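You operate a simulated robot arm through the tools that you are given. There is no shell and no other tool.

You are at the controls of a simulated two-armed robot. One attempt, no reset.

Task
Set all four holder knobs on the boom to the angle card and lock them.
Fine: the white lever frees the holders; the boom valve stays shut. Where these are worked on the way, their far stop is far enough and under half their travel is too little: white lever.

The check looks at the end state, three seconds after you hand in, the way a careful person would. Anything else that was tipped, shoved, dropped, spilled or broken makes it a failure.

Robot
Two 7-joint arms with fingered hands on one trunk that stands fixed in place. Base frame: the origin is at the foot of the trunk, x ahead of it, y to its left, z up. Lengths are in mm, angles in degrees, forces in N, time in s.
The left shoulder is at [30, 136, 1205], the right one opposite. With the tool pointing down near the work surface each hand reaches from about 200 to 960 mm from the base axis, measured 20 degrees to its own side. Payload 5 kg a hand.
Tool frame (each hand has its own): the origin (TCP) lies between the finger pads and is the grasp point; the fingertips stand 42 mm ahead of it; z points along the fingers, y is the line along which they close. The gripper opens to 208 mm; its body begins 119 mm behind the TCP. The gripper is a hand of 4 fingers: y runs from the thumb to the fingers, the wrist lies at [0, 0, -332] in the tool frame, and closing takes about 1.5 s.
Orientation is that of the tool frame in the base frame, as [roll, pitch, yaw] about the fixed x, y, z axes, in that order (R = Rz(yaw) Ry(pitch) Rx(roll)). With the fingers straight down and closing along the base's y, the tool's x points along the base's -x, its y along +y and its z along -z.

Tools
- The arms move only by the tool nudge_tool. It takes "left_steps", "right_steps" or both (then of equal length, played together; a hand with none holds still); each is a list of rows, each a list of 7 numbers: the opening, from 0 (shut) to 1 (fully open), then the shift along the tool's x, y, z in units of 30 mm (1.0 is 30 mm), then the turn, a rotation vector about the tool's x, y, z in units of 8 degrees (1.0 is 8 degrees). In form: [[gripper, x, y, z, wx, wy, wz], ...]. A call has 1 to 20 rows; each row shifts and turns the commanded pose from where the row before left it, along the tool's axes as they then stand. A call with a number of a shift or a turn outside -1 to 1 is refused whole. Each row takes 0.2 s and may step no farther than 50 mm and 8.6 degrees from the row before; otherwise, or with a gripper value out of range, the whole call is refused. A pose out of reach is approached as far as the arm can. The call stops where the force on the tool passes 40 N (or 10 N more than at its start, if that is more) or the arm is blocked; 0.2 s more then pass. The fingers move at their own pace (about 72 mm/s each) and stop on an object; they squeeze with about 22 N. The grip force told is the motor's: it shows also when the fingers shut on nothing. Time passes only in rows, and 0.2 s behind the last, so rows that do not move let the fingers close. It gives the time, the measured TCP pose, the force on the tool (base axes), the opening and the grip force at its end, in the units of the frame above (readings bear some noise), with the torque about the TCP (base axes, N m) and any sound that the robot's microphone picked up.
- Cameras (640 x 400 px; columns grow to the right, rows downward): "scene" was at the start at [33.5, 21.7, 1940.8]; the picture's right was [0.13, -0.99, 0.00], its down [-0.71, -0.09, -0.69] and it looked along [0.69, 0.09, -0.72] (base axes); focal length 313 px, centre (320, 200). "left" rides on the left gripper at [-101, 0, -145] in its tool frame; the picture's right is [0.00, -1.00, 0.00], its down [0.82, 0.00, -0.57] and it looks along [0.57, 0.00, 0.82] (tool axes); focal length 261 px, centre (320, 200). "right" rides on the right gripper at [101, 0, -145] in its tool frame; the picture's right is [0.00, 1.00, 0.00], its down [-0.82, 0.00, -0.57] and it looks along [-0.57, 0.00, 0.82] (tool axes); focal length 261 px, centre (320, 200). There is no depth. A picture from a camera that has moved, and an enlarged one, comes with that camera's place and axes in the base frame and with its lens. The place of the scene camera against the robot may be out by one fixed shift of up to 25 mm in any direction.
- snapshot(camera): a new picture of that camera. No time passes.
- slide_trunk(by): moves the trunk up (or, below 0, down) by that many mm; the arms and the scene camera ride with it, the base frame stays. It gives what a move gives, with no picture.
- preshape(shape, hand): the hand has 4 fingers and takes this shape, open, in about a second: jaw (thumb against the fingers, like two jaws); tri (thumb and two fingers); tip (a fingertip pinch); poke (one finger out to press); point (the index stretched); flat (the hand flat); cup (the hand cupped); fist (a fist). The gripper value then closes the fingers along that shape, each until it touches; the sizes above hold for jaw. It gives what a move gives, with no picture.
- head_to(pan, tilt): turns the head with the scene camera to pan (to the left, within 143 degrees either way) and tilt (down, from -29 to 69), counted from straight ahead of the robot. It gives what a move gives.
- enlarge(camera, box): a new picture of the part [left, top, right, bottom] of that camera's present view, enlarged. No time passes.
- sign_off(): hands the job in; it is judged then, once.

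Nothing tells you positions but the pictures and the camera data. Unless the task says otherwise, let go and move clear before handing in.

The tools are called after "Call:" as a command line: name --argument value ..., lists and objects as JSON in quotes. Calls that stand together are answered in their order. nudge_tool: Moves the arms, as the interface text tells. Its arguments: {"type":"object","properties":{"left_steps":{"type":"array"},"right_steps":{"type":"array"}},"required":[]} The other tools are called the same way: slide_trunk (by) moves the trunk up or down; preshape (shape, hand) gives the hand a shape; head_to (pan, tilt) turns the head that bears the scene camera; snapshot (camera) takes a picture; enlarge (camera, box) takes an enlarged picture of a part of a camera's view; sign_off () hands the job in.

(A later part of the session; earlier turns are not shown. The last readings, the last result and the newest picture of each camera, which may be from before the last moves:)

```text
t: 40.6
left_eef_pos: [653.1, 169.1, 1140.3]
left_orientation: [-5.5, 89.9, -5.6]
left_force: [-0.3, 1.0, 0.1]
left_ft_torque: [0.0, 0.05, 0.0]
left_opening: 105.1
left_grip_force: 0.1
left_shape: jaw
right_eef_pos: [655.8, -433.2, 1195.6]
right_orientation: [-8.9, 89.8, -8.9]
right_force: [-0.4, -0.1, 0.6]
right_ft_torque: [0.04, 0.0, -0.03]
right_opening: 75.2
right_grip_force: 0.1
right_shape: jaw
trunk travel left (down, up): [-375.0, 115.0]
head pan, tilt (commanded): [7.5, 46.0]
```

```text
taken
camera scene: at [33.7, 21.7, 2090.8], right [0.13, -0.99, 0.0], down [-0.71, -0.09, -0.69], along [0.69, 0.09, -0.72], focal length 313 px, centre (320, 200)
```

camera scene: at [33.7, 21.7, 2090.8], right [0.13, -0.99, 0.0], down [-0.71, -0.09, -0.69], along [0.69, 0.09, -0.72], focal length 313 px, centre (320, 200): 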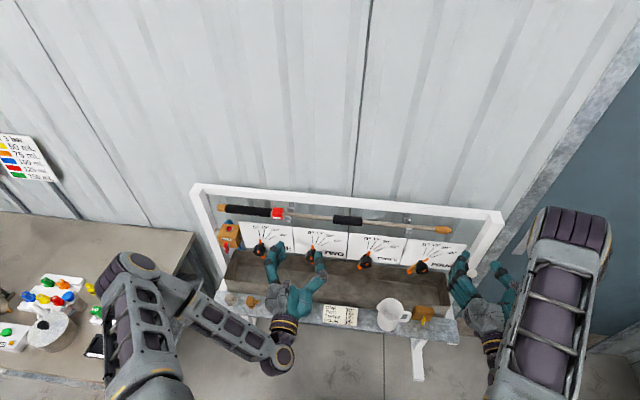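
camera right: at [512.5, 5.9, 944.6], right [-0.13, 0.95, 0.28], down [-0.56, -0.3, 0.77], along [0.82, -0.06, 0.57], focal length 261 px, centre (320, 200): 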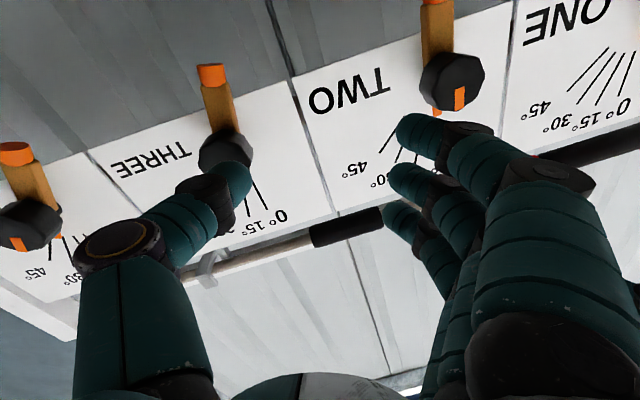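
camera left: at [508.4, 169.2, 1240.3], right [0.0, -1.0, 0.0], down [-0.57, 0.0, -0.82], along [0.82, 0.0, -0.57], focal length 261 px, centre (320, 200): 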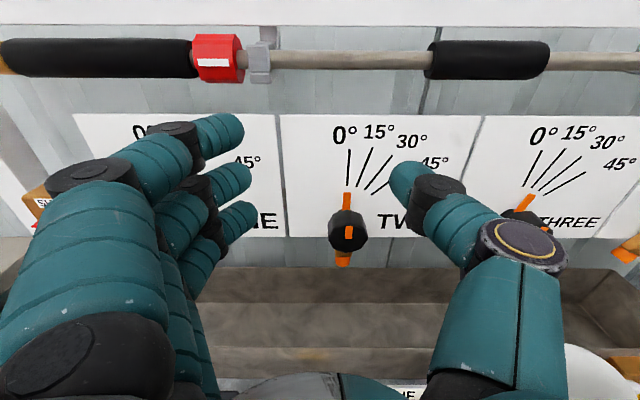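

Call:
enlarge --camera "left" --box '[290, 170, 410, 270]'

```text
4.00 times, centred on (350, 220) of left
camera zoom: at [508.4, 169.2, 1240.3], right [0.0, -1.0, 0.0], down [-0.57, 0.0, -0.82], along [0.82, 0.0, -0.57], focal length 1043 px, centre (200, 120)
```

zoom: 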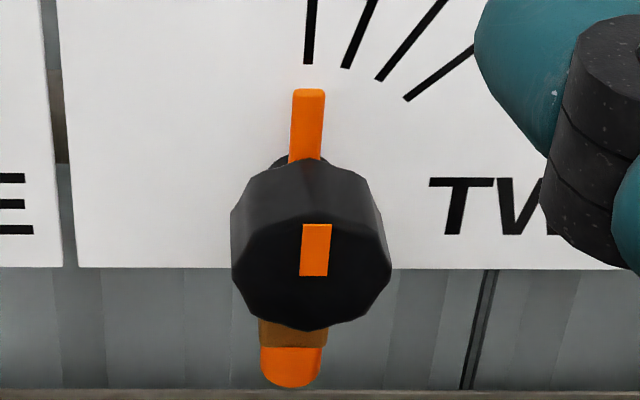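

Knob TWO's axis is at about (737, 136, 1025) and its pointer reads about 0°. I lower the left hand to line up with it.

Call:
nudge_tool --left_steps '[[0.5, 0.765, -0.22, -0.087, 0, 0, 0], [0.5, 0.765, -0.22, -0.087, 0, 0, 0], [0.5, 0.765, -0.22, -0.087, 0, 0, 0], [0.5, 0.765, -0.22, -0.087, 0, 0, 0], [0.5, 0.765, -0.22, -0.087, 0, 0, 0], [0.5, 0, 0, 0, 0, 0, 0]]'

Call:
snapshot --camera "left"

Call:
snapshot --camera "scene"

```text
t: 42.0
left_eef_pos: [641.8, 136.2, 1026.5]
left_orientation: [-12.9, 89.8, -12.8]
left_force: [0.1, 0.3, 0.6]
left_ft_torque: [0.0, -0.02, -0.01]
left_opening: 104.7
left_grip_force: 0.1
left_shape: jaw
right_eef_pos: [655.4, -433.8, 1195.0]
right_orientation: [-9.2, 89.8, -9.3]
right_force: [-0.1, -0.2, 0.4]
right_ft_torque: [0.0, 0.0, 0.03]
right_opening: 75.3
right_grip_force: 0.0
right_shape: jaw
trunk travel left (down, up): [-375.0, 115.0]
head pan, tilt (commanded): [7.5, 46.0]
```

```text
taken
camera left: at [496.0, 136.8, 1126.4], right [0.0, -1.0, 0.01], down [-0.57, 0.0, -0.82], along [0.82, 0.0, -0.57], focal length 261 px, centre (320, 200)
```

left: 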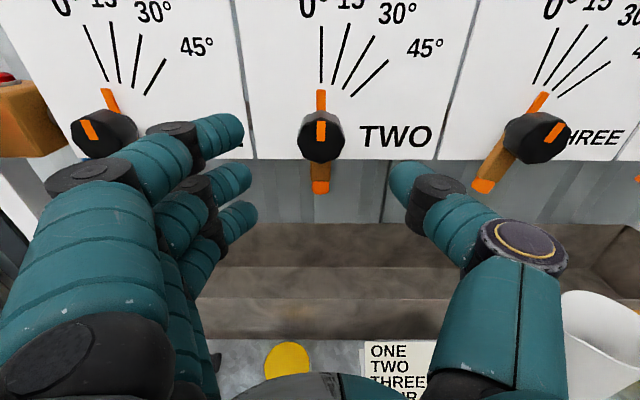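

```text
taken
camera scene: at [33.5, 21.7, 2090.8], right [0.13, -0.99, 0.0], down [-0.71, -0.09, -0.69], along [0.69, 0.09, -0.72], focal length 313 px, centre (320, 200)
```

scene: 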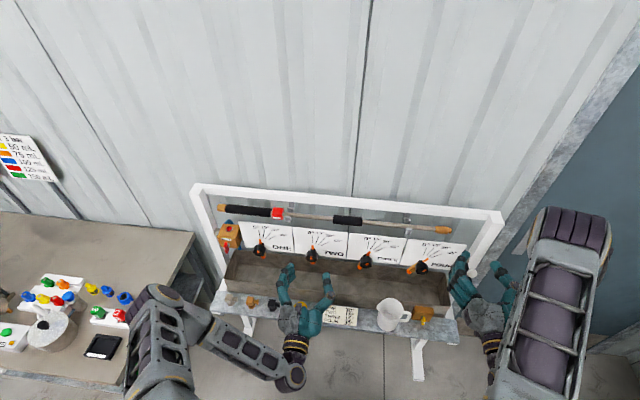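

The left hand is lined up with knob TWO and the pointer reads 0°. I move in and grip.

Call:
nudge_tool --left_steps '[[0.5, 0, 0, 0.57, 0, 0, 0], [0.5, 0, 0, 0.57, 0, 0, 0], [0.5, 0, 0, 0.57, 0, 0, 0], [0.5, 0, 0, 0.57, 0, 0, 0], [0.5, 0, 0, 0.48, 0, 0, 0], [0.5, 0, 0, 0, 0, 0, 0], [0.35, 0, 0, 0, 0, 0, 0], [0.2, 0, 0, 0, 0, 0, 0], [0.15, 0, 0, 0, 0, 0, 0], [0.1, 0, 0, 0, 0, 0, 0], [0.1, 0, 0, 0, 0, 0, 0], [0.1, 0, 0, 0, 0, 0, 0]]'

Call:
snapshot --camera "left"

```text
t: 44.6
left_eef_pos: [724.4, 135.3, 1027.3]
left_orientation: [-10.6, 90.0, -10.5]
left_force: [2.5, -4.8, -0.8]
left_ft_torque: [0.26, 0.08, 0.07]
left_opening: 26.1
left_grip_force: 21.8
left_shape: jaw
right_eef_pos: [657.1, -434.9, 1195.9]
right_orientation: [-4.7, 89.8, -4.9]
right_force: [0.4, 0.3, -1.0]
right_ft_torque: [-0.02, 0.02, 0.01]
right_opening: 75.3
right_grip_force: 0.0
right_shape: jaw
trunk travel left (down, up): [-375.0, 115.0]
head pan, tilt (commanded): [7.5, 46.0]
```

```text
taken
camera left: at [579.6, 136.2, 1127.4], right [0.0, -1.0, 0.0], down [-0.57, 0.0, -0.82], along [0.82, 0.0, -0.57], focal length 261 px, centre (320, 200)
```

left: 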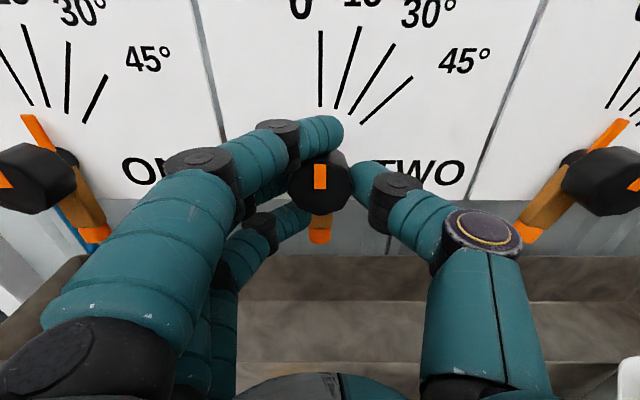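

Knob TWO is gripped. I turn it 15° clockwise.

Call:
nudge_tool --left_steps '[[0.1, 0, 0, 0, 0, 0, 0.5], [0.1, 0, 0, 0, 0, 0, 0.5], [0.1, 0, 0, 0, 0, 0, 0.5], [0.1, 0, 0, 0, 0, 0, 0.375], [0.1, 0, 0, 0, 0, 0, 0], [0.1, 0, 0, 0, 0, 0, 0]]'

Call:
snapshot --camera "left"

Call:
enlarge --camera "left" --box '[270, 20, 400, 260]'

```text
t: 46.0
left_eef_pos: [723.7, 135.2, 1029.6]
left_orientation: [89.7, 75.0, 89.8]
left_force: [4.8, -4.3, 1.6]
left_ft_torque: [-0.01, 0.04, 0.12]
left_opening: 25.6
left_grip_force: 22.3
left_shape: jaw
right_eef_pos: [655.9, -433.6, 1194.5]
right_orientation: [-3.3, 89.9, -3.4]
right_force: [-0.7, -0.8, 0.5]
right_ft_torque: [0.04, 0.0, 0.01]
right_opening: 75.5
right_grip_force: 0.1
right_shape: jaw
trunk travel left (down, up): [-375.0, 115.0]
head pan, tilt (commanded): [7.5, 46.0]
```

```text
taken
camera left: at [579.3, 110.3, 1124.1], right [0.0, -0.97, -0.25], down [-0.57, 0.21, -0.79], along [0.82, 0.15, -0.55], focal length 261 px, centre (320, 200)
```

left: 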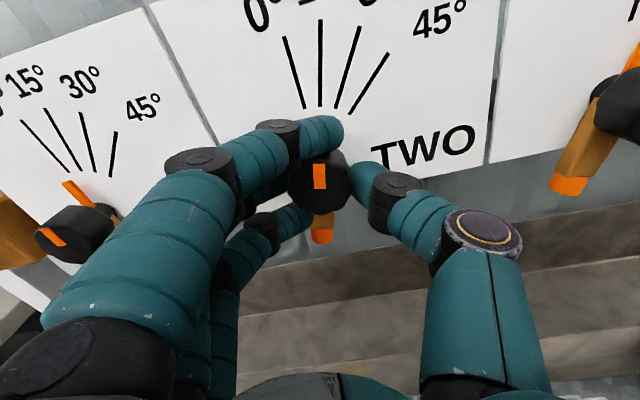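

```text
1.67 times, centred on (335, 140) of left
camera zoom: at [579.3, 110.3, 1124.1], right [0.0, -0.97, -0.25], down [-0.57, 0.21, -0.79], along [0.82, 0.15, -0.55], focal length 434 px, centre (295, 300)
```

zoom: 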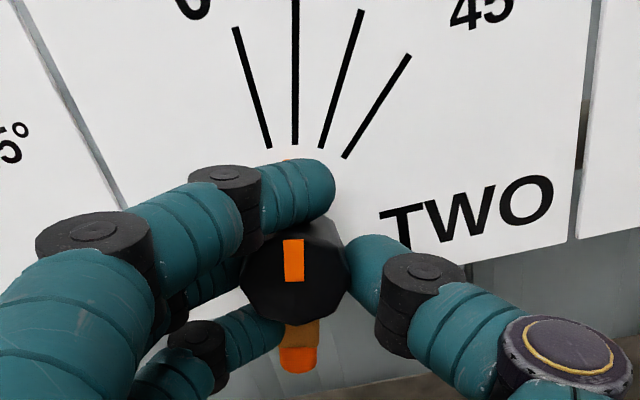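

The stripe lines up with the 15° line. I release and check.

Call:
nudge_tool --left_steps '[[0.2, 0, 0, 0, 0, 0, 0], [0.3, 0, 0, 0, 0, 0, 0], [0.4, 0, 0, 0, 0, 0, 0], [0.5, 0, 0, 0, 0, 0, 0], [0.5, 0, 0, 0, 0, 0, 0], [0.5, 0, 0, 0, 0, 0, 0]]'

Call:
enlarge --camera "left" --box '[270, 20, 400, 260]'

Call:
snapshot --camera "scene"

```text
t: 47.4
left_eef_pos: [723.6, 134.9, 1028.2]
left_orientation: [89.6, 74.9, 89.7]
left_force: [0.2, 0.7, -0.9]
left_ft_torque: [-0.01, 0.02, 0.03]
left_opening: 103.0
left_grip_force: 0.0
left_shape: jaw
right_eef_pos: [655.7, -433.7, 1195.7]
right_orientation: [-10.2, 89.8, -10.3]
right_force: [0.1, 0.6, -0.2]
right_ft_torque: [0.0, 0.01, 0.03]
right_opening: 75.6
right_grip_force: 0.1
right_shape: jaw
trunk travel left (down, up): [-375.0, 115.0]
head pan, tilt (commanded): [7.5, 46.0]
```

```text
1.67 times, centred on (335, 140) of left
camera zoom: at [578.9, 110.7, 1124.2], right [0.0, -0.97, -0.25], down [-0.57, 0.21, -0.79], along [0.82, 0.15, -0.55], focal length 434 px, centre (295, 300)
```

zoom: 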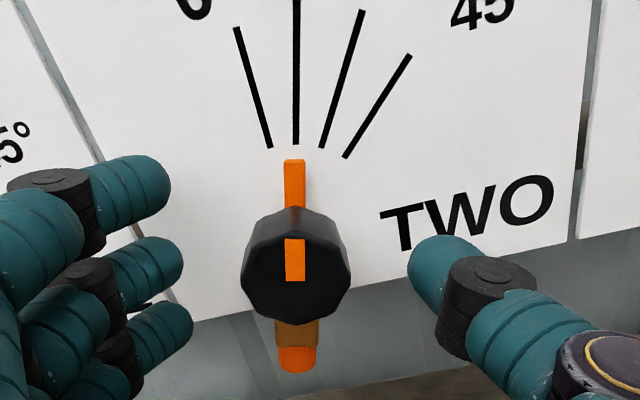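

```text
taken
camera scene: at [33.5, 21.7, 2090.8], right [0.13, -0.99, 0.0], down [-0.71, -0.09, -0.69], along [0.69, 0.09, -0.72], focal length 313 px, centre (320, 200)
```

scene: 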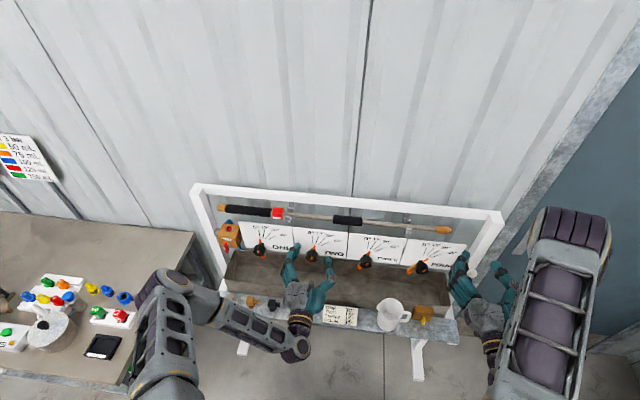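

TWO is on 15°. I back the left hand out in small steps, watching for any reconfiguration.

Call:
nudge_tool --left_steps '[[0.5, 0, 0, -0.4, 0, 0, 0], [0.5, 0, 0, -0.4, 0, 0, 0], [0.5, 0, 0, -0.4, 0, 0, 0], [0.5, 0, 0, -0.4, 0, 0, 0]]'

```text
t: 48.4
left_eef_pos: [675.0, 135.6, 1028.4]
left_orientation: [89.6, 75.2, 89.7]
left_force: [-0.8, 0.5, -0.4]
left_ft_torque: [0.02, 0.03, -0.03]
left_opening: 102.8
left_grip_force: 0.1
left_shape: jaw
right_eef_pos: [655.7, -435.0, 1194.8]
right_orientation: [-9.3, 89.7, -9.4]
right_force: [0.3, -0.3, 0.7]
right_ft_torque: [0.01, 0.01, -0.03]
right_opening: 75.1
right_grip_force: 0.0
right_shape: jaw
trunk travel left (down, up): [-375.0, 115.0]
head pan, tilt (commanded): [7.5, 46.0]
```

Call:
nudge_tool --left_steps '[[0.5, 0, 0, -0.5, 0, 0, -0.5], [0.5, 0, 0, -0.5, 0, 0, -0.5], [0.45, 0, 0, 0, 0, 0, -0.5], [0.4, 0, 0, 0, 0, 0, -0.375], [0.4, 0.01, 0.895, 0, 0, 0, 0], [0.4, 0.01, 0.895, 0, 0, 0, 0], [0.4, 0.01, 0.895, 0, 0, 0, 0], [0.4, 0.01, 0.895, 0, 0, 0, 0], [0.4, 0.01, 0.895, 0, 0, 0, 0], [0.4, 0.01, 0.895, 0, 0, 0, 0], [0.4, 0.01, 0.895, 0, 0, 0, 0], [0.4, 0.01, 0.895, 0, 0, 0, 0], [0.4, 0, 0, 0, 0, 0, 0]]'

Call:
snapshot --camera "left"

Call:
snapshot --camera "scene"

```text
t: 51.2
left_eef_pos: [645.5, 351.4, 1024.0]
left_orientation: [1.6, 89.9, 1.6]
left_force: [0.3, -0.3, 0.3]
left_ft_torque: [-0.01, 0.01, 0.04]
left_opening: 83.3
left_grip_force: 0.0
left_shape: jaw
right_eef_pos: [656.9, -435.2, 1194.9]
right_orientation: [-2.2, 89.9, -2.3]
right_force: [0.3, -0.6, 0.1]
right_ft_torque: [0.0, 0.03, 0.04]
right_opening: 75.6
right_grip_force: 0.1
right_shape: jaw
trunk travel left (down, up): [-375.0, 115.0]
head pan, tilt (commanded): [7.5, 46.0]
```

```text
taken
camera left: at [501.2, 351.9, 1124.2], right [0.0, -1.0, 0.0], down [-0.57, 0.0, -0.82], along [0.82, 0.0, -0.57], focal length 261 px, centre (320, 200)
```

left: 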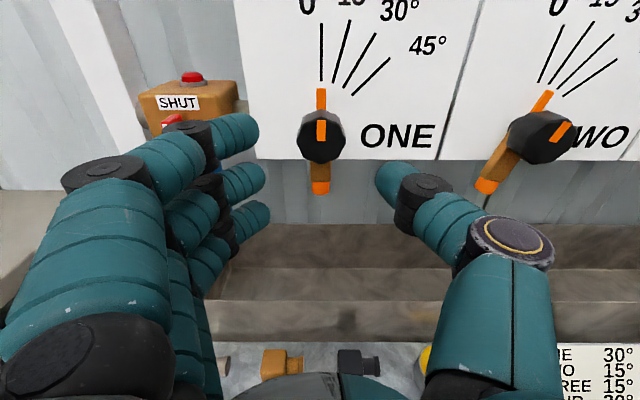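

```text
taken
camera scene: at [33.8, 20.9, 2090.8], right [0.13, -0.99, 0.0], down [-0.71, -0.09, -0.69], along [0.69, 0.09, -0.72], focal length 313 px, centre (320, 200)
```

scene: 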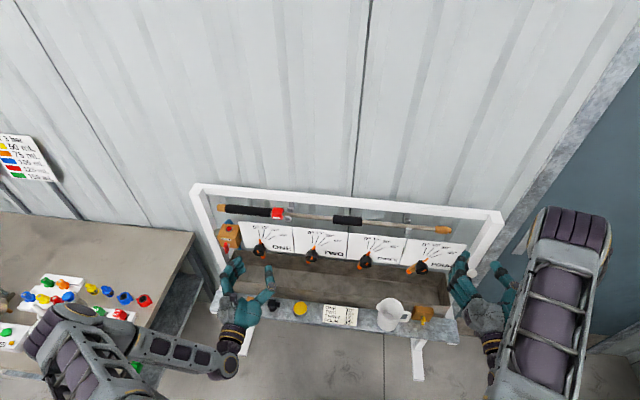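

The left hand is lined up with knob ONE, which reads 0°. The boom valve's red handle is close by, so I check its clearance from the fingers before going in.

Call:
enlarge --camera "left" --box '[100, 50, 340, 210]'

Call:
enlarge --camera "scene" --box '[200, 200, 320, 300]'

```text
2.50 times, centred on (220, 130) of left
camera zoom: at [501.2, 351.9, 1124.2], right [0.0, -1.0, 0.0], down [-0.57, 0.0, -0.82], along [0.82, 0.0, -0.57], focal length 652 px, centre (570, 375)
```

zoom: 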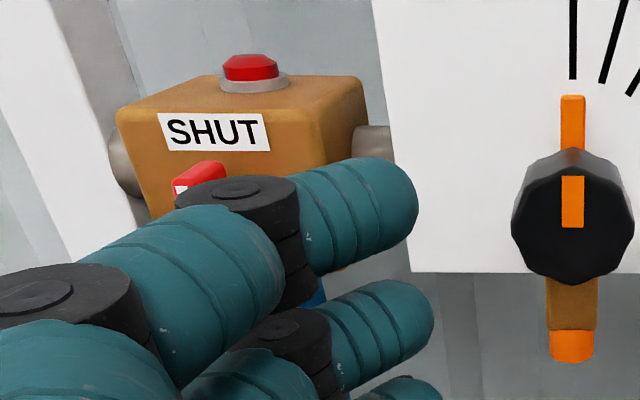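

```text
4.00 times, centred on (260, 250) of scene
camera zoom: at [33.8, 20.9, 2090.8], right [0.13, -0.99, 0.0], down [-0.71, -0.09, -0.69], along [0.69, 0.09, -0.72], focal length 1251 px, centre (560, 0)
```

zoom: 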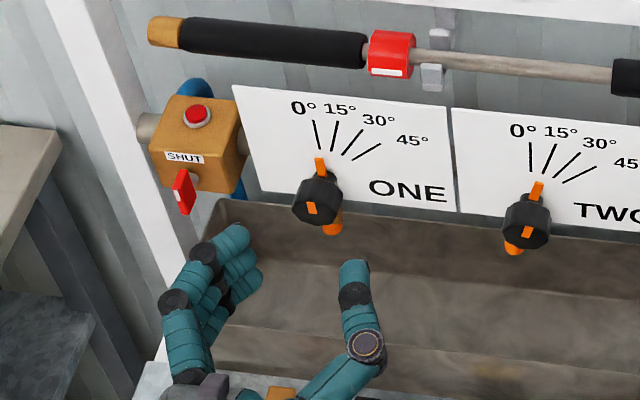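

The valve box's front corner is at about (761, 453), close to where the finger knuckles would pass. So I narrow the opening and offset the hand slightly away from the valve, then look again.

Call:
nudge_tool --left_steps '[[0.33, 0, -0.13, 0.3, 0, 0, 0], [0.33, 0, 0, 0.3, 0, 0, 0], [0.33, 0, 0, 0.3, 0, 0, 0], [0.33, 0, 0, 0, 0, 0, 0]]'

Call:
snapshot --camera "left"

Call:
enlarge --camera "scene" --box '[200, 200, 320, 300]'

```text
t: 52.2
left_eef_pos: [672.1, 347.4, 1024.3]
left_orientation: [-19.7, 89.9, -19.6]
left_force: [0.5, 0.1, -0.3]
left_ft_torque: [0.0, 0.02, -0.04]
left_opening: 69.3
left_grip_force: 0.1
left_shape: jaw
right_eef_pos: [655.6, -433.0, 1195.2]
right_orientation: [-9.9, 89.8, -10.0]
right_force: [0.9, 0.5, 0.5]
right_ft_torque: [0.0, -0.01, -0.01]
right_opening: 75.3
right_grip_force: 0.1
right_shape: jaw
trunk travel left (down, up): [-375.0, 115.0]
head pan, tilt (commanded): [7.5, 46.0]
```

```text
taken
camera left: at [527.6, 348.1, 1124.0], right [0.0, -1.0, 0.01], down [-0.57, 0.0, -0.82], along [0.82, 0.0, -0.57], focal length 261 px, centre (320, 200)
```

left: 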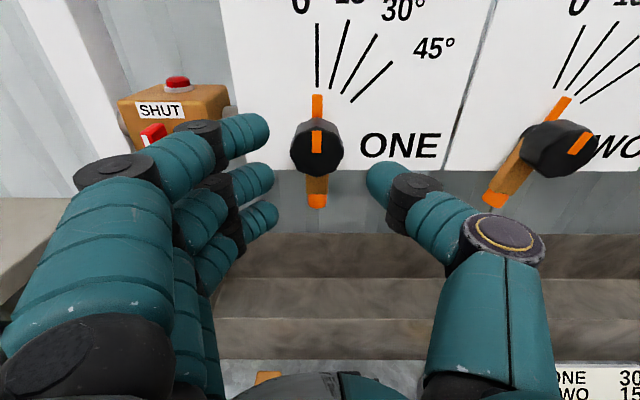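

```text
4.00 times, centred on (260, 250) of scene
camera zoom: at [33.1, 21.8, 2090.8], right [0.13, -0.99, 0.0], down [-0.71, -0.09, -0.7], along [0.69, 0.09, -0.72], focal length 1251 px, centre (560, 0)
```

zoom: 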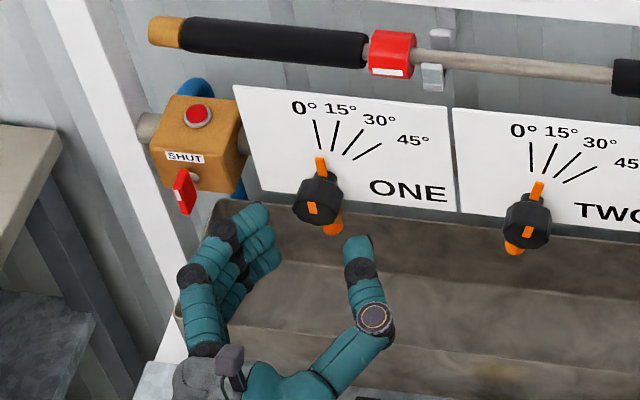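

Call:
enlarge --camera "left" --box '[80, 60, 300, 200]'

Call:
enlarge --camera "scene" --box '[210, 215, 270, 265]'

```text
2.86 times, centred on (190, 130) of left
camera zoom: at [527.6, 348.1, 1124.0], right [0.0, -1.0, 0.01], down [-0.57, 0.0, -0.82], along [0.82, 0.0, -0.57], focal length 745 px, centre (691, 400)
```

zoom: 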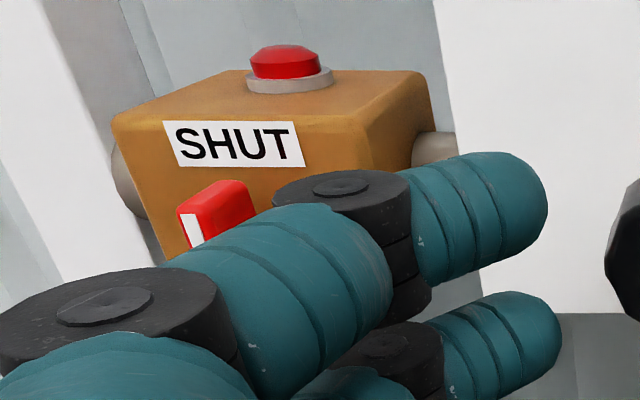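

```text
8.00 times, centred on (240, 240) of scene
camera zoom: at [33.1, 21.8, 2090.8], right [0.13, -0.99, 0.0], down [-0.71, -0.09, -0.7], along [0.69, 0.09, -0.72], focal length 2502 px, centre (960, -120)
```

zoom: 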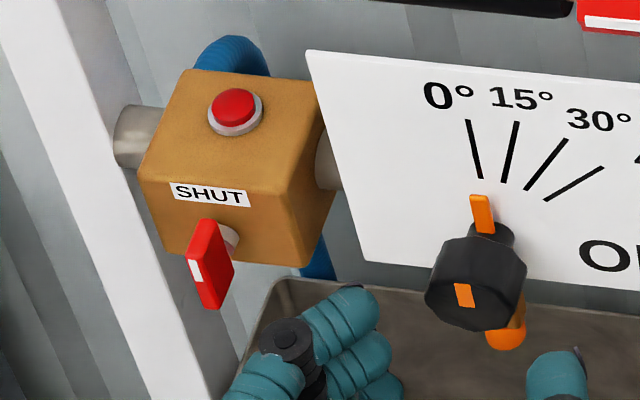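

The valve paddle is around (745, 497, 1043) and the box face at x=761. With TCP stopping at x≈718 the fingers clear both. I move in and close on knob ONE.

Call:
nudge_tool --left_steps '[[0.33, 0, 0, 0.4, 0, 0, 0], [0.33, 0, 0, 0.4, 0, 0, 0], [0.33, 0, 0, 0.4, 0, 0, 0], [0.33, 0, 0, 0.35, 0, 0, 0], [0.33, 0, 0, 0, 0, 0, 0]]'

Call:
snapshot --camera "left"

Call:
enlarge --camera "scene" --box '[200, 210, 300, 290]'

```text
t: 53.4
left_eef_pos: [719.8, 347.5, 1025.2]
left_orientation: [-14.0, 89.9, -13.9]
left_force: [0.9, 0.4, -0.2]
left_ft_torque: [-0.02, 0.0, -0.03]
left_opening: 69.2
left_grip_force: 0.1
left_shape: jaw
right_eef_pos: [656.3, -433.3, 1195.5]
right_orientation: [-10.0, 89.9, -10.2]
right_force: [0.8, 0.7, -0.3]
right_ft_torque: [0.01, -0.01, -0.01]
right_opening: 75.3
right_grip_force: 0.1
right_shape: jaw
trunk travel left (down, up): [-375.0, 115.0]
head pan, tilt (commanded): [7.5, 46.0]
```

```text
taken
camera left: at [574.4, 348.3, 1124.2], right [0.0, -1.0, 0.01], down [-0.57, 0.0, -0.82], along [0.82, 0.0, -0.57], focal length 261 px, centre (320, 200)
```

left: 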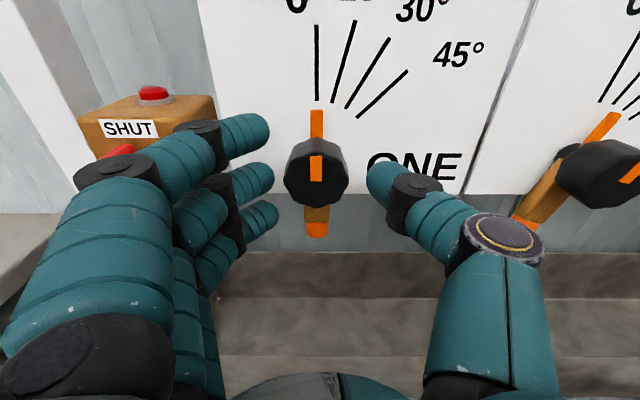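

```text
5.00 times, centred on (250, 250) of scene
camera zoom: at [33.2, 21.9, 2090.8], right [0.13, -0.99, 0.0], down [-0.71, -0.09, -0.7], along [0.69, 0.09, -0.72], focal length 1564 px, centre (670, -50)
```

zoom: 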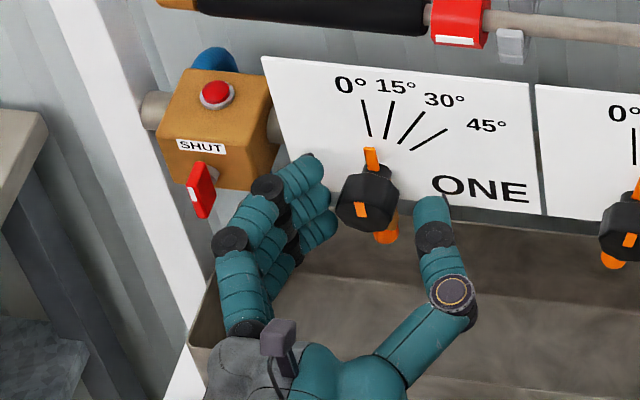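

Call:
nudge_tool --left_steps '[[0.28, 0, 0.1, 0, 0, 0, 0], [0.2, 0, 0, 0, 0, 0, 0], [0.15, 0, 0, 0, 0, 0, 0], [0.1, 0, 0, 0, 0, 0, 0], [0.1, 0, 0, 0, 0, 0, 0], [0.1, 0, 0, 0, 0, 0, 0]]'

Call:
snapshot --camera "left"

Call:
enlarge --camera "scene" --box '[200, 210, 300, 290]'

```text
t: 54.8
left_eef_pos: [719.2, 350.8, 1025.4]
left_orientation: [-8.4, 90.0, -8.5]
left_force: [0.1, 0.9, 0.3]
left_ft_torque: [0.21, 0.13, 0.24]
left_opening: 25.8
left_grip_force: 22.0
left_shape: jaw
right_eef_pos: [655.6, -432.9, 1195.9]
right_orientation: [-10.1, 89.8, -10.2]
right_force: [0.7, -0.8, -0.7]
right_ft_torque: [0.04, -0.02, 0.01]
right_opening: 75.1
right_grip_force: 0.0
right_shape: jaw
trunk travel left (down, up): [-375.0, 115.0]
head pan, tilt (commanded): [7.5, 46.0]
```

```text
taken
camera left: at [574.4, 351.7, 1124.3], right [0.0, -1.0, 0.0], down [-0.57, 0.0, -0.82], along [0.82, 0.0, -0.57], focal length 261 px, centre (320, 200)
```

left: 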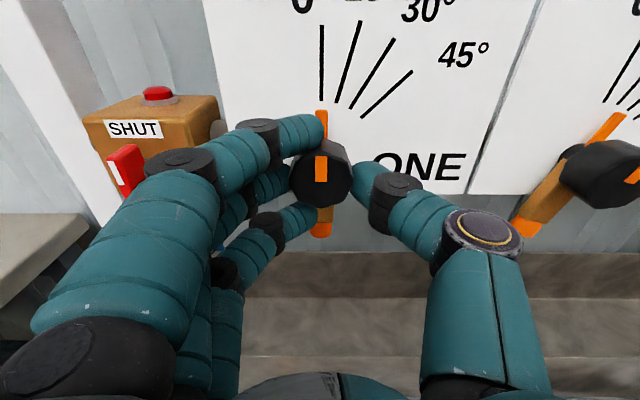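

```text
5.00 times, centred on (250, 250) of scene
camera zoom: at [33.5, 21.8, 2090.8], right [0.13, -0.99, 0.0], down [-0.71, -0.09, -0.69], along [0.69, 0.09, -0.72], focal length 1564 px, centre (670, -50)
```

zoom: 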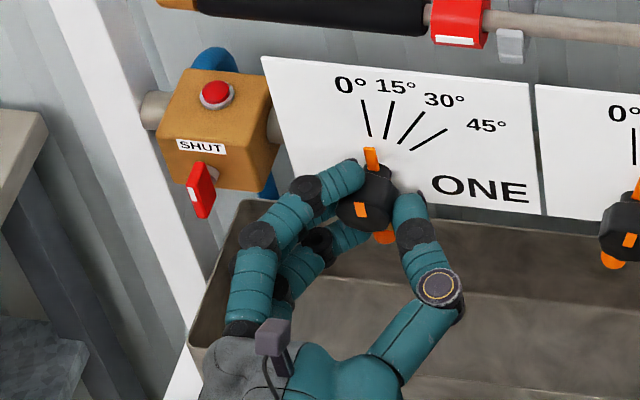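

The grip on knob ONE is good, and the valve is clear. I turn it 30° clockwise.

Call:
nudge_tool --left_steps '[[0.1, 0, 0, 0, 0, 0, 0.5], [0.1, 0, 0, 0, 0, 0, 0.5], [0.1, 0, 0, 0, 0, 0, 0.5], [0.1, 0, 0, 0, 0, 0, 0.5], [0.1, 0, 0, 0, 0, 0, 0.5], [0.1, 0, 0, 0, 0, 0, 0.5], [0.1, 0, 0, 0, 0, 0, 0.5], [0.1, 0, 0, 0, 0, 0, 0.25], [0.1, 0, 0, 0, 0, 0, 0], [0.1, 0, 0, 0, 0, 0, 0]]'

Call:
snapshot --camera "left"

Call:
enlarge --camera "left" --box '[270, 20, 400, 260]'

Call:
enlarge --camera "scene" --box '[200, 210, 300, 290]'

```text
t: 57.0
left_eef_pos: [719.2, 352.7, 1024.5]
left_orientation: [89.8, 60.0, 89.9]
left_force: [0.2, 13.6, 2.7]
left_ft_torque: [-0.1, -0.07, 0.83]
left_opening: 24.8
left_grip_force: 22.2
left_shape: jaw
right_eef_pos: [656.1, -434.2, 1195.1]
right_orientation: [-22.9, 89.8, -23.0]
right_force: [-0.3, -0.1, -0.1]
right_ft_torque: [-0.02, -0.01, 0.04]
right_opening: 75.4
right_grip_force: 0.1
right_shape: jaw
trunk travel left (down, up): [-375.0, 115.0]
head pan, tilt (commanded): [7.5, 46.0]
```

```text
taken
camera left: at [574.3, 301.9, 1111.5], right [0.0, -0.87, -0.5], down [-0.57, 0.41, -0.71], along [0.82, 0.28, -0.49], focal length 261 px, centre (320, 200)
```

left: 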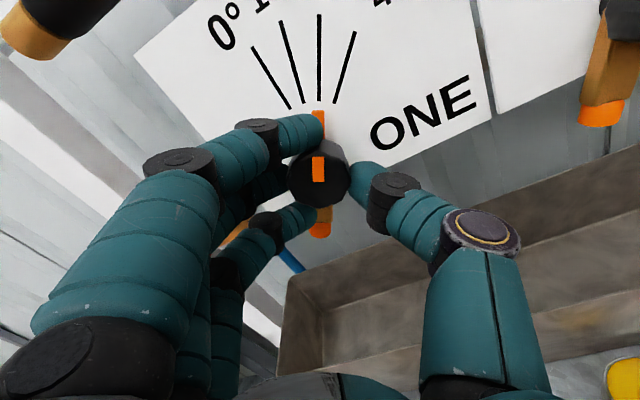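

```text
1.67 times, centred on (335, 140) of left
camera zoom: at [574.3, 301.9, 1111.5], right [0.0, -0.87, -0.5], down [-0.57, 0.41, -0.71], along [0.82, 0.28, -0.49], focal length 434 px, centre (295, 300)
```

zoom: 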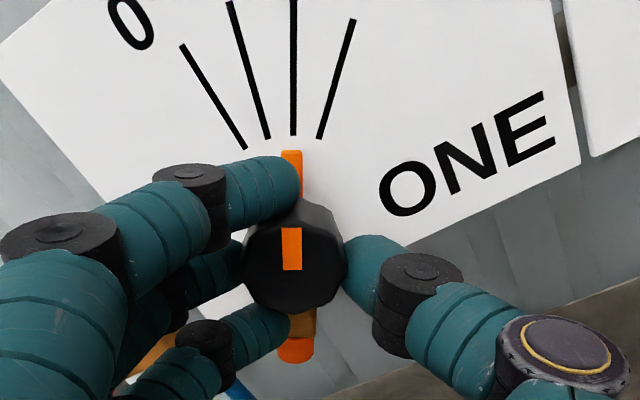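

```text
5.00 times, centred on (250, 250) of scene
camera zoom: at [33.3, 23.3, 2090.8], right [0.13, -0.99, 0.0], down [-0.71, -0.09, -0.69], along [0.69, 0.09, -0.72], focal length 1564 px, centre (670, -50)
```

zoom: 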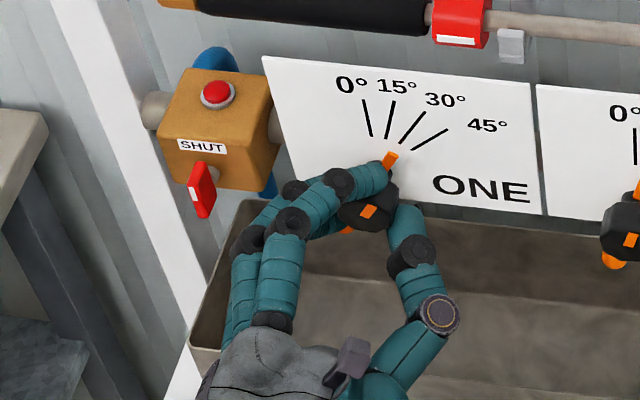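

ONE lines up with 30°. I release and check.

Call:
nudge_tool --left_steps '[[0.18, 0, 0, 0, 0, 0, 0], [0.24, 0, 0, 0, 0, 0, 0], [0.3, 0, 0, 0, 0, 0, 0], [0.33, 0, 0, 0, 0, 0, 0], [0.33, 0, 0, 0, 0, 0, 0]]'

Call:
enlarge --camera "left" --box '[270, 20, 400, 260]'

Call:
enlarge --camera "scene" --box '[200, 210, 300, 290]'

```text
t: 58.2
left_eef_pos: [719.2, 349.6, 1025.1]
left_orientation: [89.8, 60.1, 89.9]
left_force: [0.5, 0.5, -0.6]
left_ft_torque: [0.0, 0.03, -0.02]
left_opening: 68.2
left_grip_force: 0.1
left_shape: jaw
right_eef_pos: [656.2, -433.6, 1195.2]
right_orientation: [-11.4, 89.8, -11.4]
right_force: [1.0, 0.0, 0.2]
right_ft_torque: [-0.01, 0.01, 0.02]
right_opening: 75.5
right_grip_force: 0.1
right_shape: jaw
trunk travel left (down, up): [-375.0, 115.0]
head pan, tilt (commanded): [7.5, 46.0]
```

```text
1.67 times, centred on (335, 140) of left
camera zoom: at [574.5, 300.4, 1111.6], right [0.0, -0.87, -0.5], down [-0.57, 0.41, -0.71], along [0.82, 0.28, -0.5], focal length 434 px, centre (295, 300)
```

zoom: 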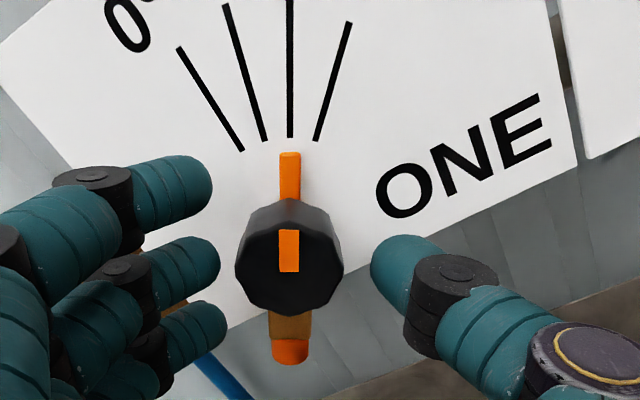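

```text
5.00 times, centred on (250, 250) of scene
camera zoom: at [33.7, 21.8, 2090.8], right [0.13, -0.99, 0.0], down [-0.71, -0.09, -0.69], along [0.69, 0.09, -0.72], focal length 1564 px, centre (670, -50)
```

zoom: 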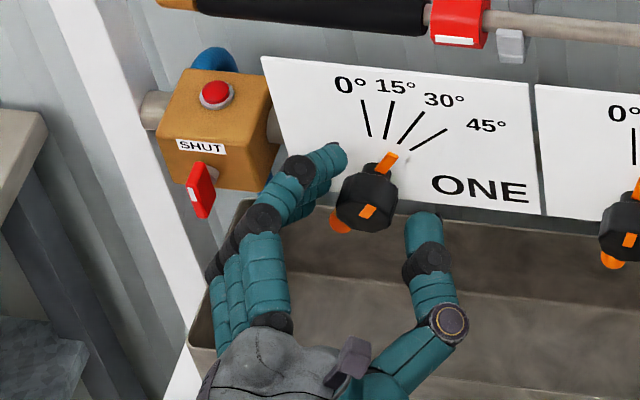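

ONE is on 30°. I draw the left hand straight back in small steps.

Call:
nudge_tool --left_steps '[[0.33, 0, 0, -0.4, 0, 0, 0], [0.33, 0, 0, -0.4, 0, 0, 0], [0.33, 0, 0, -0.4, 0, 0, 0], [0.33, 0, 0, -0.4, 0, 0, 0], [0.33, 0, 0, -0.4, 0, 0, 0], [0.33, 0, 0, -0.4, 0, 0, 0]]'

Call:
snapshot --camera "left"

Call:
snapshot --camera "scene"

Call:
snapshot --camera "right"

```text
t: 59.6
left_eef_pos: [646.7, 347.2, 1025.5]
left_orientation: [89.9, 60.0, 89.8]
left_force: [0.4, 0.2, 0.5]
left_ft_torque: [-0.02, 0.0, -0.01]
left_opening: 68.1
left_grip_force: 0.0
left_shape: jaw
right_eef_pos: [656.4, -434.2, 1195.7]
right_orientation: [-10.7, 89.8, -10.9]
right_force: [0.0, -0.3, 0.6]
right_ft_torque: [0.02, 0.0, -0.03]
right_opening: 75.5
right_grip_force: 0.0
right_shape: jaw
trunk travel left (down, up): [-375.0, 115.0]
head pan, tilt (commanded): [7.5, 46.0]
```

```text
taken
camera left: at [502.3, 299.5, 1111.5], right [0.0, -0.87, -0.5], down [-0.57, 0.41, -0.71], along [0.82, 0.28, -0.49], focal length 261 px, centre (320, 200)
```

left: 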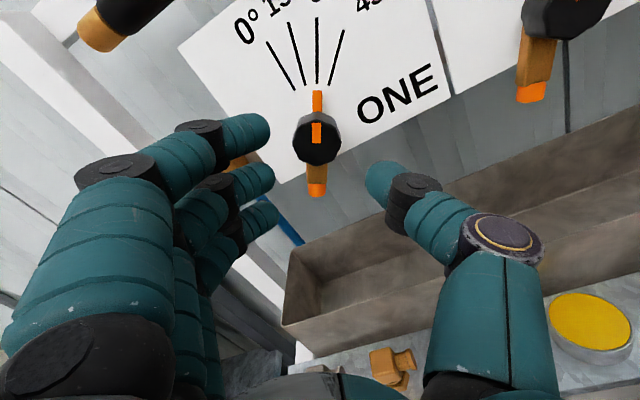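

```text
taken
camera scene: at [33.1, 21.9, 2090.8], right [0.13, -0.99, 0.0], down [-0.71, -0.09, -0.7], along [0.69, 0.09, -0.72], focal length 313 px, centre (320, 200)
```

scene: 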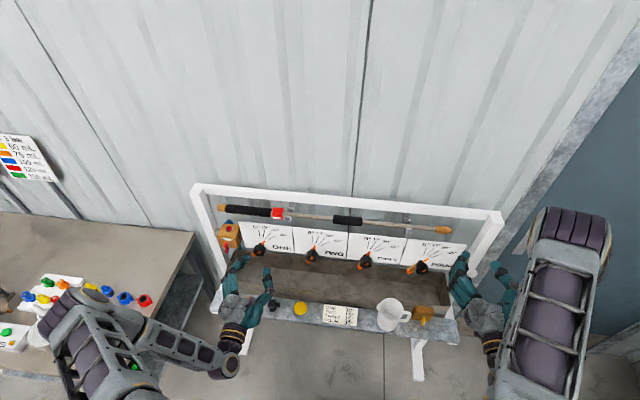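

```text
taken
camera right: at [511.6, -434.2, 1094.2], right [0.0, 1.0, 0.0], down [-0.57, 0.0, 0.82], along [0.82, 0.0, 0.57], focal length 261 px, centre (320, 200)
```

right: 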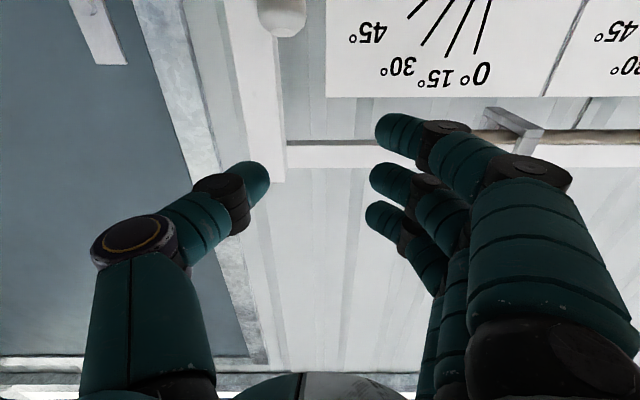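

The left hand is clear. I check all four dials once more before locking.

Call:
enlarge --camera "scene" --box '[240, 215, 350, 285]'

Call:
enlarge --camera "scene" --box '[345, 220, 455, 290]'

Call:
enlarge --camera "scene" --box '[420, 220, 530, 310]'

```text
5.71 times, centred on (295, 250) of scene
camera zoom: at [33.1, 21.9, 2090.8], right [0.13, -0.99, 0.0], down [-0.71, -0.09, -0.7], along [0.69, 0.09, -0.72], focal length 1788 px, centre (463, -86)
```

zoom: 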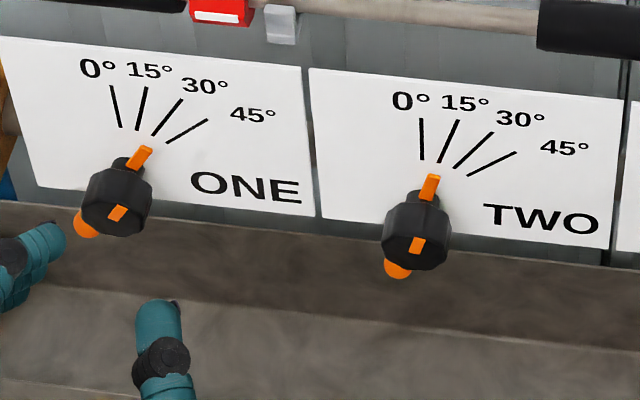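

```text
5.71 times, centred on (400, 255) of scene
camera zoom: at [33.1, 21.9, 2090.8], right [0.13, -0.99, 0.0], down [-0.71, -0.09, -0.7], along [0.69, 0.09, -0.72], focal length 1788 px, centre (-137, -114)
```

zoom: 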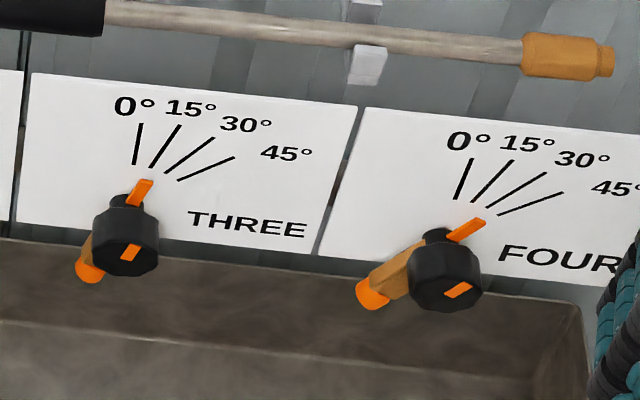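

```text
4.44 times, centred on (475, 265) of scene
camera zoom: at [33.1, 21.9, 2090.8], right [0.13, -0.99, 0.0], down [-0.71, -0.09, -0.7], along [0.69, 0.09, -0.72], focal length 1390 px, centre (-369, -89)
```

zoom: 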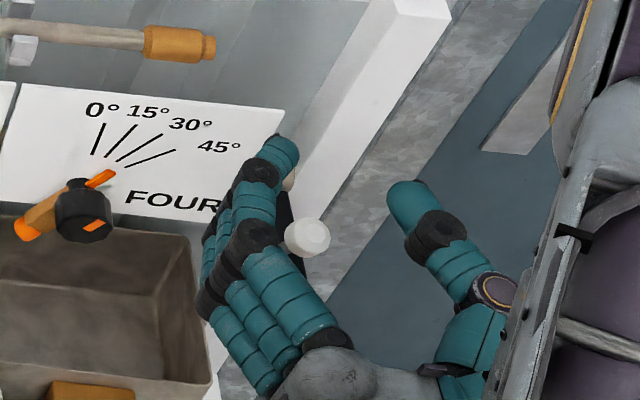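

All dials read as the card asks. Now I bring the right hand, fingers closed, in front of the lever ball to push it back to its locked end.

Call:
nudge_tool --right_steps '[[0.3, 0.715, -0.16, -0.173, 0, 0, 0], [0.2, 0.715, -0.16, -0.173, 0, 0, 0], [0.1, 0.715, -0.16, -0.173, 0, 0, 0], [0, 0.715, -0.16, -0.173, 0, 0, 0], [0, 0.715, -0.16, -0.173, 0, 0, 0], [0, 0, 0, 0, 0, 0, 0], [0, 0, 0, 0, 0, 0, 0]]'

Call:
snapshot --camera "right"

Call:
enlarge --camera "right" --box '[340, 0, 540, 125]'

Call:
enlarge --camera "scene" --box '[420, 220, 530, 310]'

```text
t: 61.2
left_eef_pos: [648.5, 349.1, 1024.7]
left_orientation: [89.8, 60.1, 89.9]
left_force: [-0.5, -1.3, -0.1]
left_ft_torque: [0.02, 0.01, 0.06]
left_opening: 68.1
left_grip_force: 0.1
left_shape: jaw
right_eef_pos: [629.1, -459.7, 1087.7]
right_orientation: [-4.3, 89.8, -4.6]
right_force: [-0.1, 0.4, 0.2]
right_ft_torque: [0.03, 0.01, 0.07]
right_opening: 0.0
right_grip_force: 21.7
right_shape: jaw
trunk travel left (down, up): [-375.0, 115.0]
head pan, tilt (commanded): [7.5, 46.0]
```

```text
taken
camera right: at [483.8, -459.4, 987.0], right [0.0, 1.0, 0.0], down [-0.57, 0.0, 0.82], along [0.82, 0.0, 0.57], focal length 261 px, centre (320, 200)
```

right: 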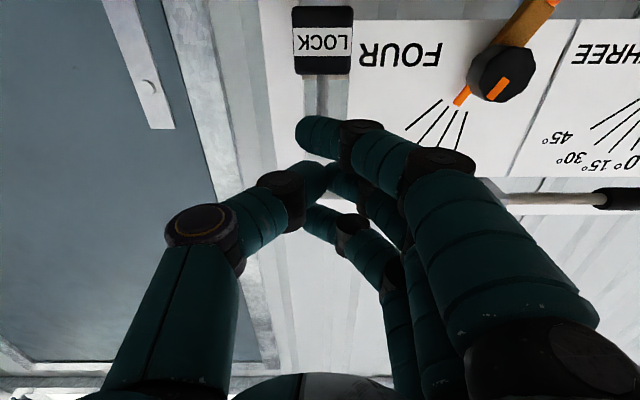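

```text
3.20 times, centred on (440, 62) of right
camera zoom: at [483.8, -459.4, 987.0], right [0.0, 1.0, 0.0], down [-0.57, 0.0, 0.82], along [0.82, 0.0, 0.57], focal length 834 px, centre (-64, 640)
```

zoom: 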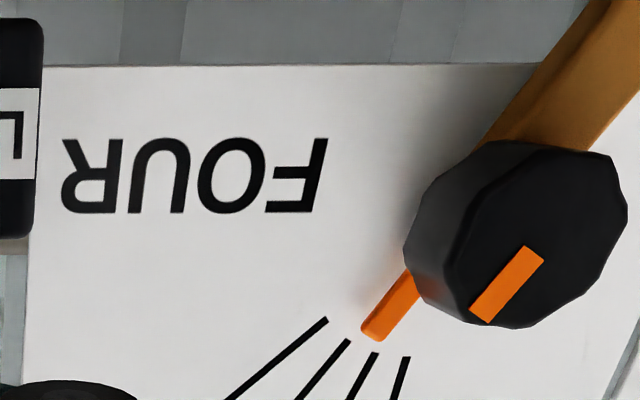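

```text
4.44 times, centred on (475, 265) of scene
camera zoom: at [33.5, 21.2, 2090.8], right [0.13, -0.99, 0.0], down [-0.71, -0.09, -0.69], along [0.69, 0.09, -0.72], focal length 1390 px, centre (-369, -89)
```

zoom: 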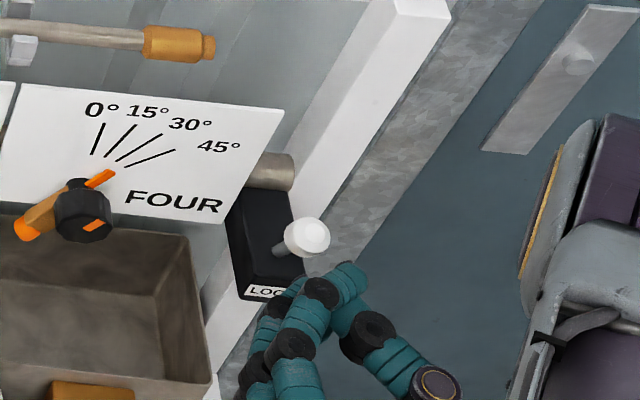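

FOUR still matches the 30° line, and the closed fingertips face the ball. I advance and push the lever away from the robot in small steps.

Call:
nudge_tool --right_steps '[[0, 0, 0.03, 0.35, 0, 0, 0], [0, 0, 0.03, 0.35, 0, 0, 0], [0, 0, 0, 0.3, 0, 0, 0], [0, 0, 0, 0.25, 0, 0, 0], [0, 0, 0, 0.25, 0, 0, 0], [0, 0, 0, 0, 0, 0, 0]]'

Call:
enlarge --camera "scene" --box '[420, 220, 530, 310]'

Call:
snapshot --camera "right"

```text
t: 62.6
left_eef_pos: [648.7, 349.2, 1025.0]
left_orientation: [89.8, 60.0, 90.0]
left_force: [1.0, 0.5, 0.1]
left_ft_torque: [0.03, 0.0, 0.03]
left_opening: 67.8
left_grip_force: 0.1
left_shape: jaw
right_eef_pos: [673.4, -457.4, 1089.7]
right_orientation: [-11.1, 89.7, -11.4]
right_force: [-1.4, 0.8, 0.4]
right_ft_torque: [0.04, 0.0, 0.02]
right_opening: 0.4
right_grip_force: 21.7
right_shape: jaw
trunk travel left (down, up): [-375.0, 115.0]
head pan, tilt (commanded): [7.5, 46.0]
```

```text
4.44 times, centred on (475, 265) of scene
camera zoom: at [33.3, 21.8, 2090.8], right [0.13, -0.99, 0.0], down [-0.71, -0.09, -0.69], along [0.69, 0.09, -0.72], focal length 1390 px, centre (-369, -89)
```

zoom: 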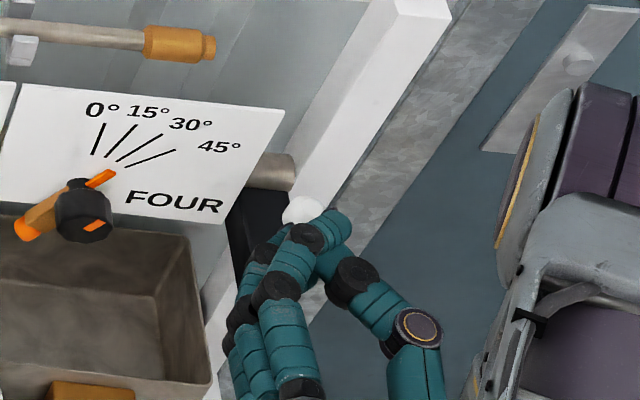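

```text
taken
camera right: at [530.2, -457.5, 988.0], right [0.0, 1.0, 0.0], down [-0.57, 0.0, 0.82], along [0.82, 0.0, 0.57], focal length 261 px, centre (320, 200)
```

right: 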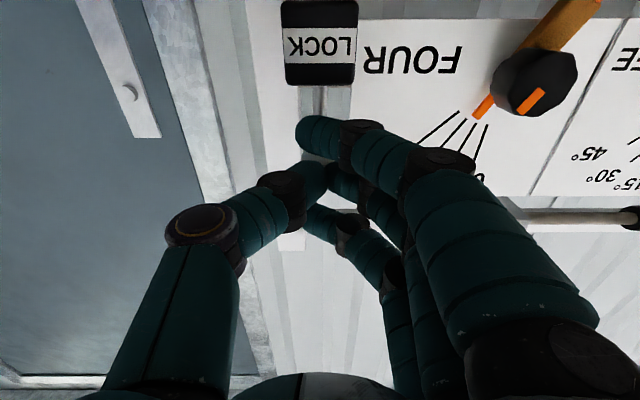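

The ball is moving forward with the push. I continue in small steps.

Call:
nudge_tool --right_steps '[[0, 0, 0, 0.2, 0, 0, 0], [0, 0, 0, 0.2, 0, 0, 0], [0, 0, 0, 0.2, 0, 0, 0], [0, 0, 0, 0.2, 0, 0, 0], [0, 0, 0, 0, 0, 0, 0]]'

Call:
enlarge --camera "scene" --box '[420, 220, 530, 310]'

```text
t: 63.8
left_eef_pos: [647.6, 348.7, 1024.6]
left_orientation: [89.8, 60.0, 89.9]
left_force: [0.0, 1.1, 0.4]
left_ft_torque: [0.02, 0.01, 0.02]
left_opening: 67.8
left_grip_force: 0.1
left_shape: jaw
right_eef_pos: [697.7, -458.0, 1089.3]
right_orientation: [-7.1, 89.8, -7.3]
right_force: [-0.6, 0.0, 0.5]
right_ft_torque: [-0.02, -0.02, 0.0]
right_opening: 0.0
right_grip_force: 22.3
right_shape: jaw
trunk travel left (down, up): [-375.0, 115.0]
head pan, tilt (commanded): [7.5, 46.0]
```

```text
4.44 times, centred on (475, 265) of scene
camera zoom: at [33.3, 21.7, 2090.8], right [0.13, -0.99, 0.0], down [-0.71, -0.09, -0.69], along [0.69, 0.09, -0.72], focal length 1390 px, centre (-369, -89)
```

zoom: 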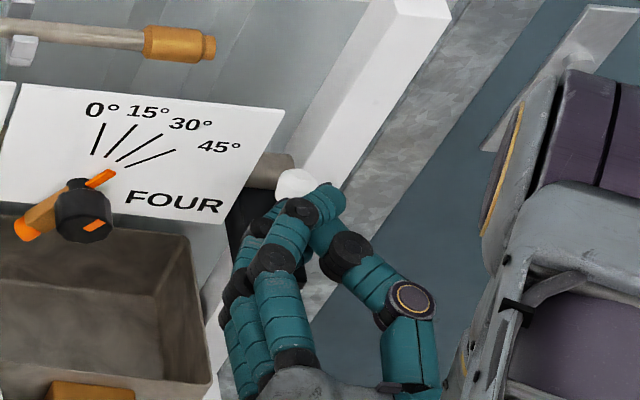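

Call:
nudge_tool --right_steps '[[0, 0, 0, 0.15, 0, 0, 0], [0, 0, 0, 0.1, 0, 0, 0], [0, 0, 0, 0, 0, 0, 0]]'

Call:
enlarge --camera "scene" --box '[420, 220, 530, 310]'

```text
t: 64.6
left_eef_pos: [645.6, 349.1, 1027.3]
left_orientation: [89.7, 59.9, 89.7]
left_force: [-1.1, 0.3, 0.2]
left_ft_torque: [0.02, -0.02, 0.0]
left_opening: 68.1
left_grip_force: 0.0
left_shape: jaw
right_eef_pos: [701.5, -459.2, 1089.2]
right_orientation: [138.8, 89.9, 138.5]
right_force: [-38.1, 4.1, -4.4]
right_ft_torque: [-0.02, 0.49, 0.45]
right_opening: 0.0
right_grip_force: 22.4
right_shape: jaw
trunk travel left (down, up): [-375.0, 115.0]
head pan, tilt (commanded): [7.5, 46.0]
```

```text
4.44 times, centred on (475, 265) of scene
camera zoom: at [28.2, 22.3, 2090.8], right [0.13, -0.99, 0.0], down [-0.71, -0.09, -0.7], along [0.69, 0.09, -0.72], focal length 1390 px, centre (-369, -89)
```

zoom: 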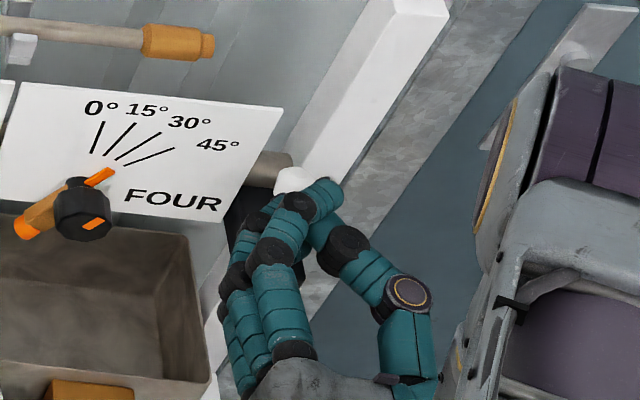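

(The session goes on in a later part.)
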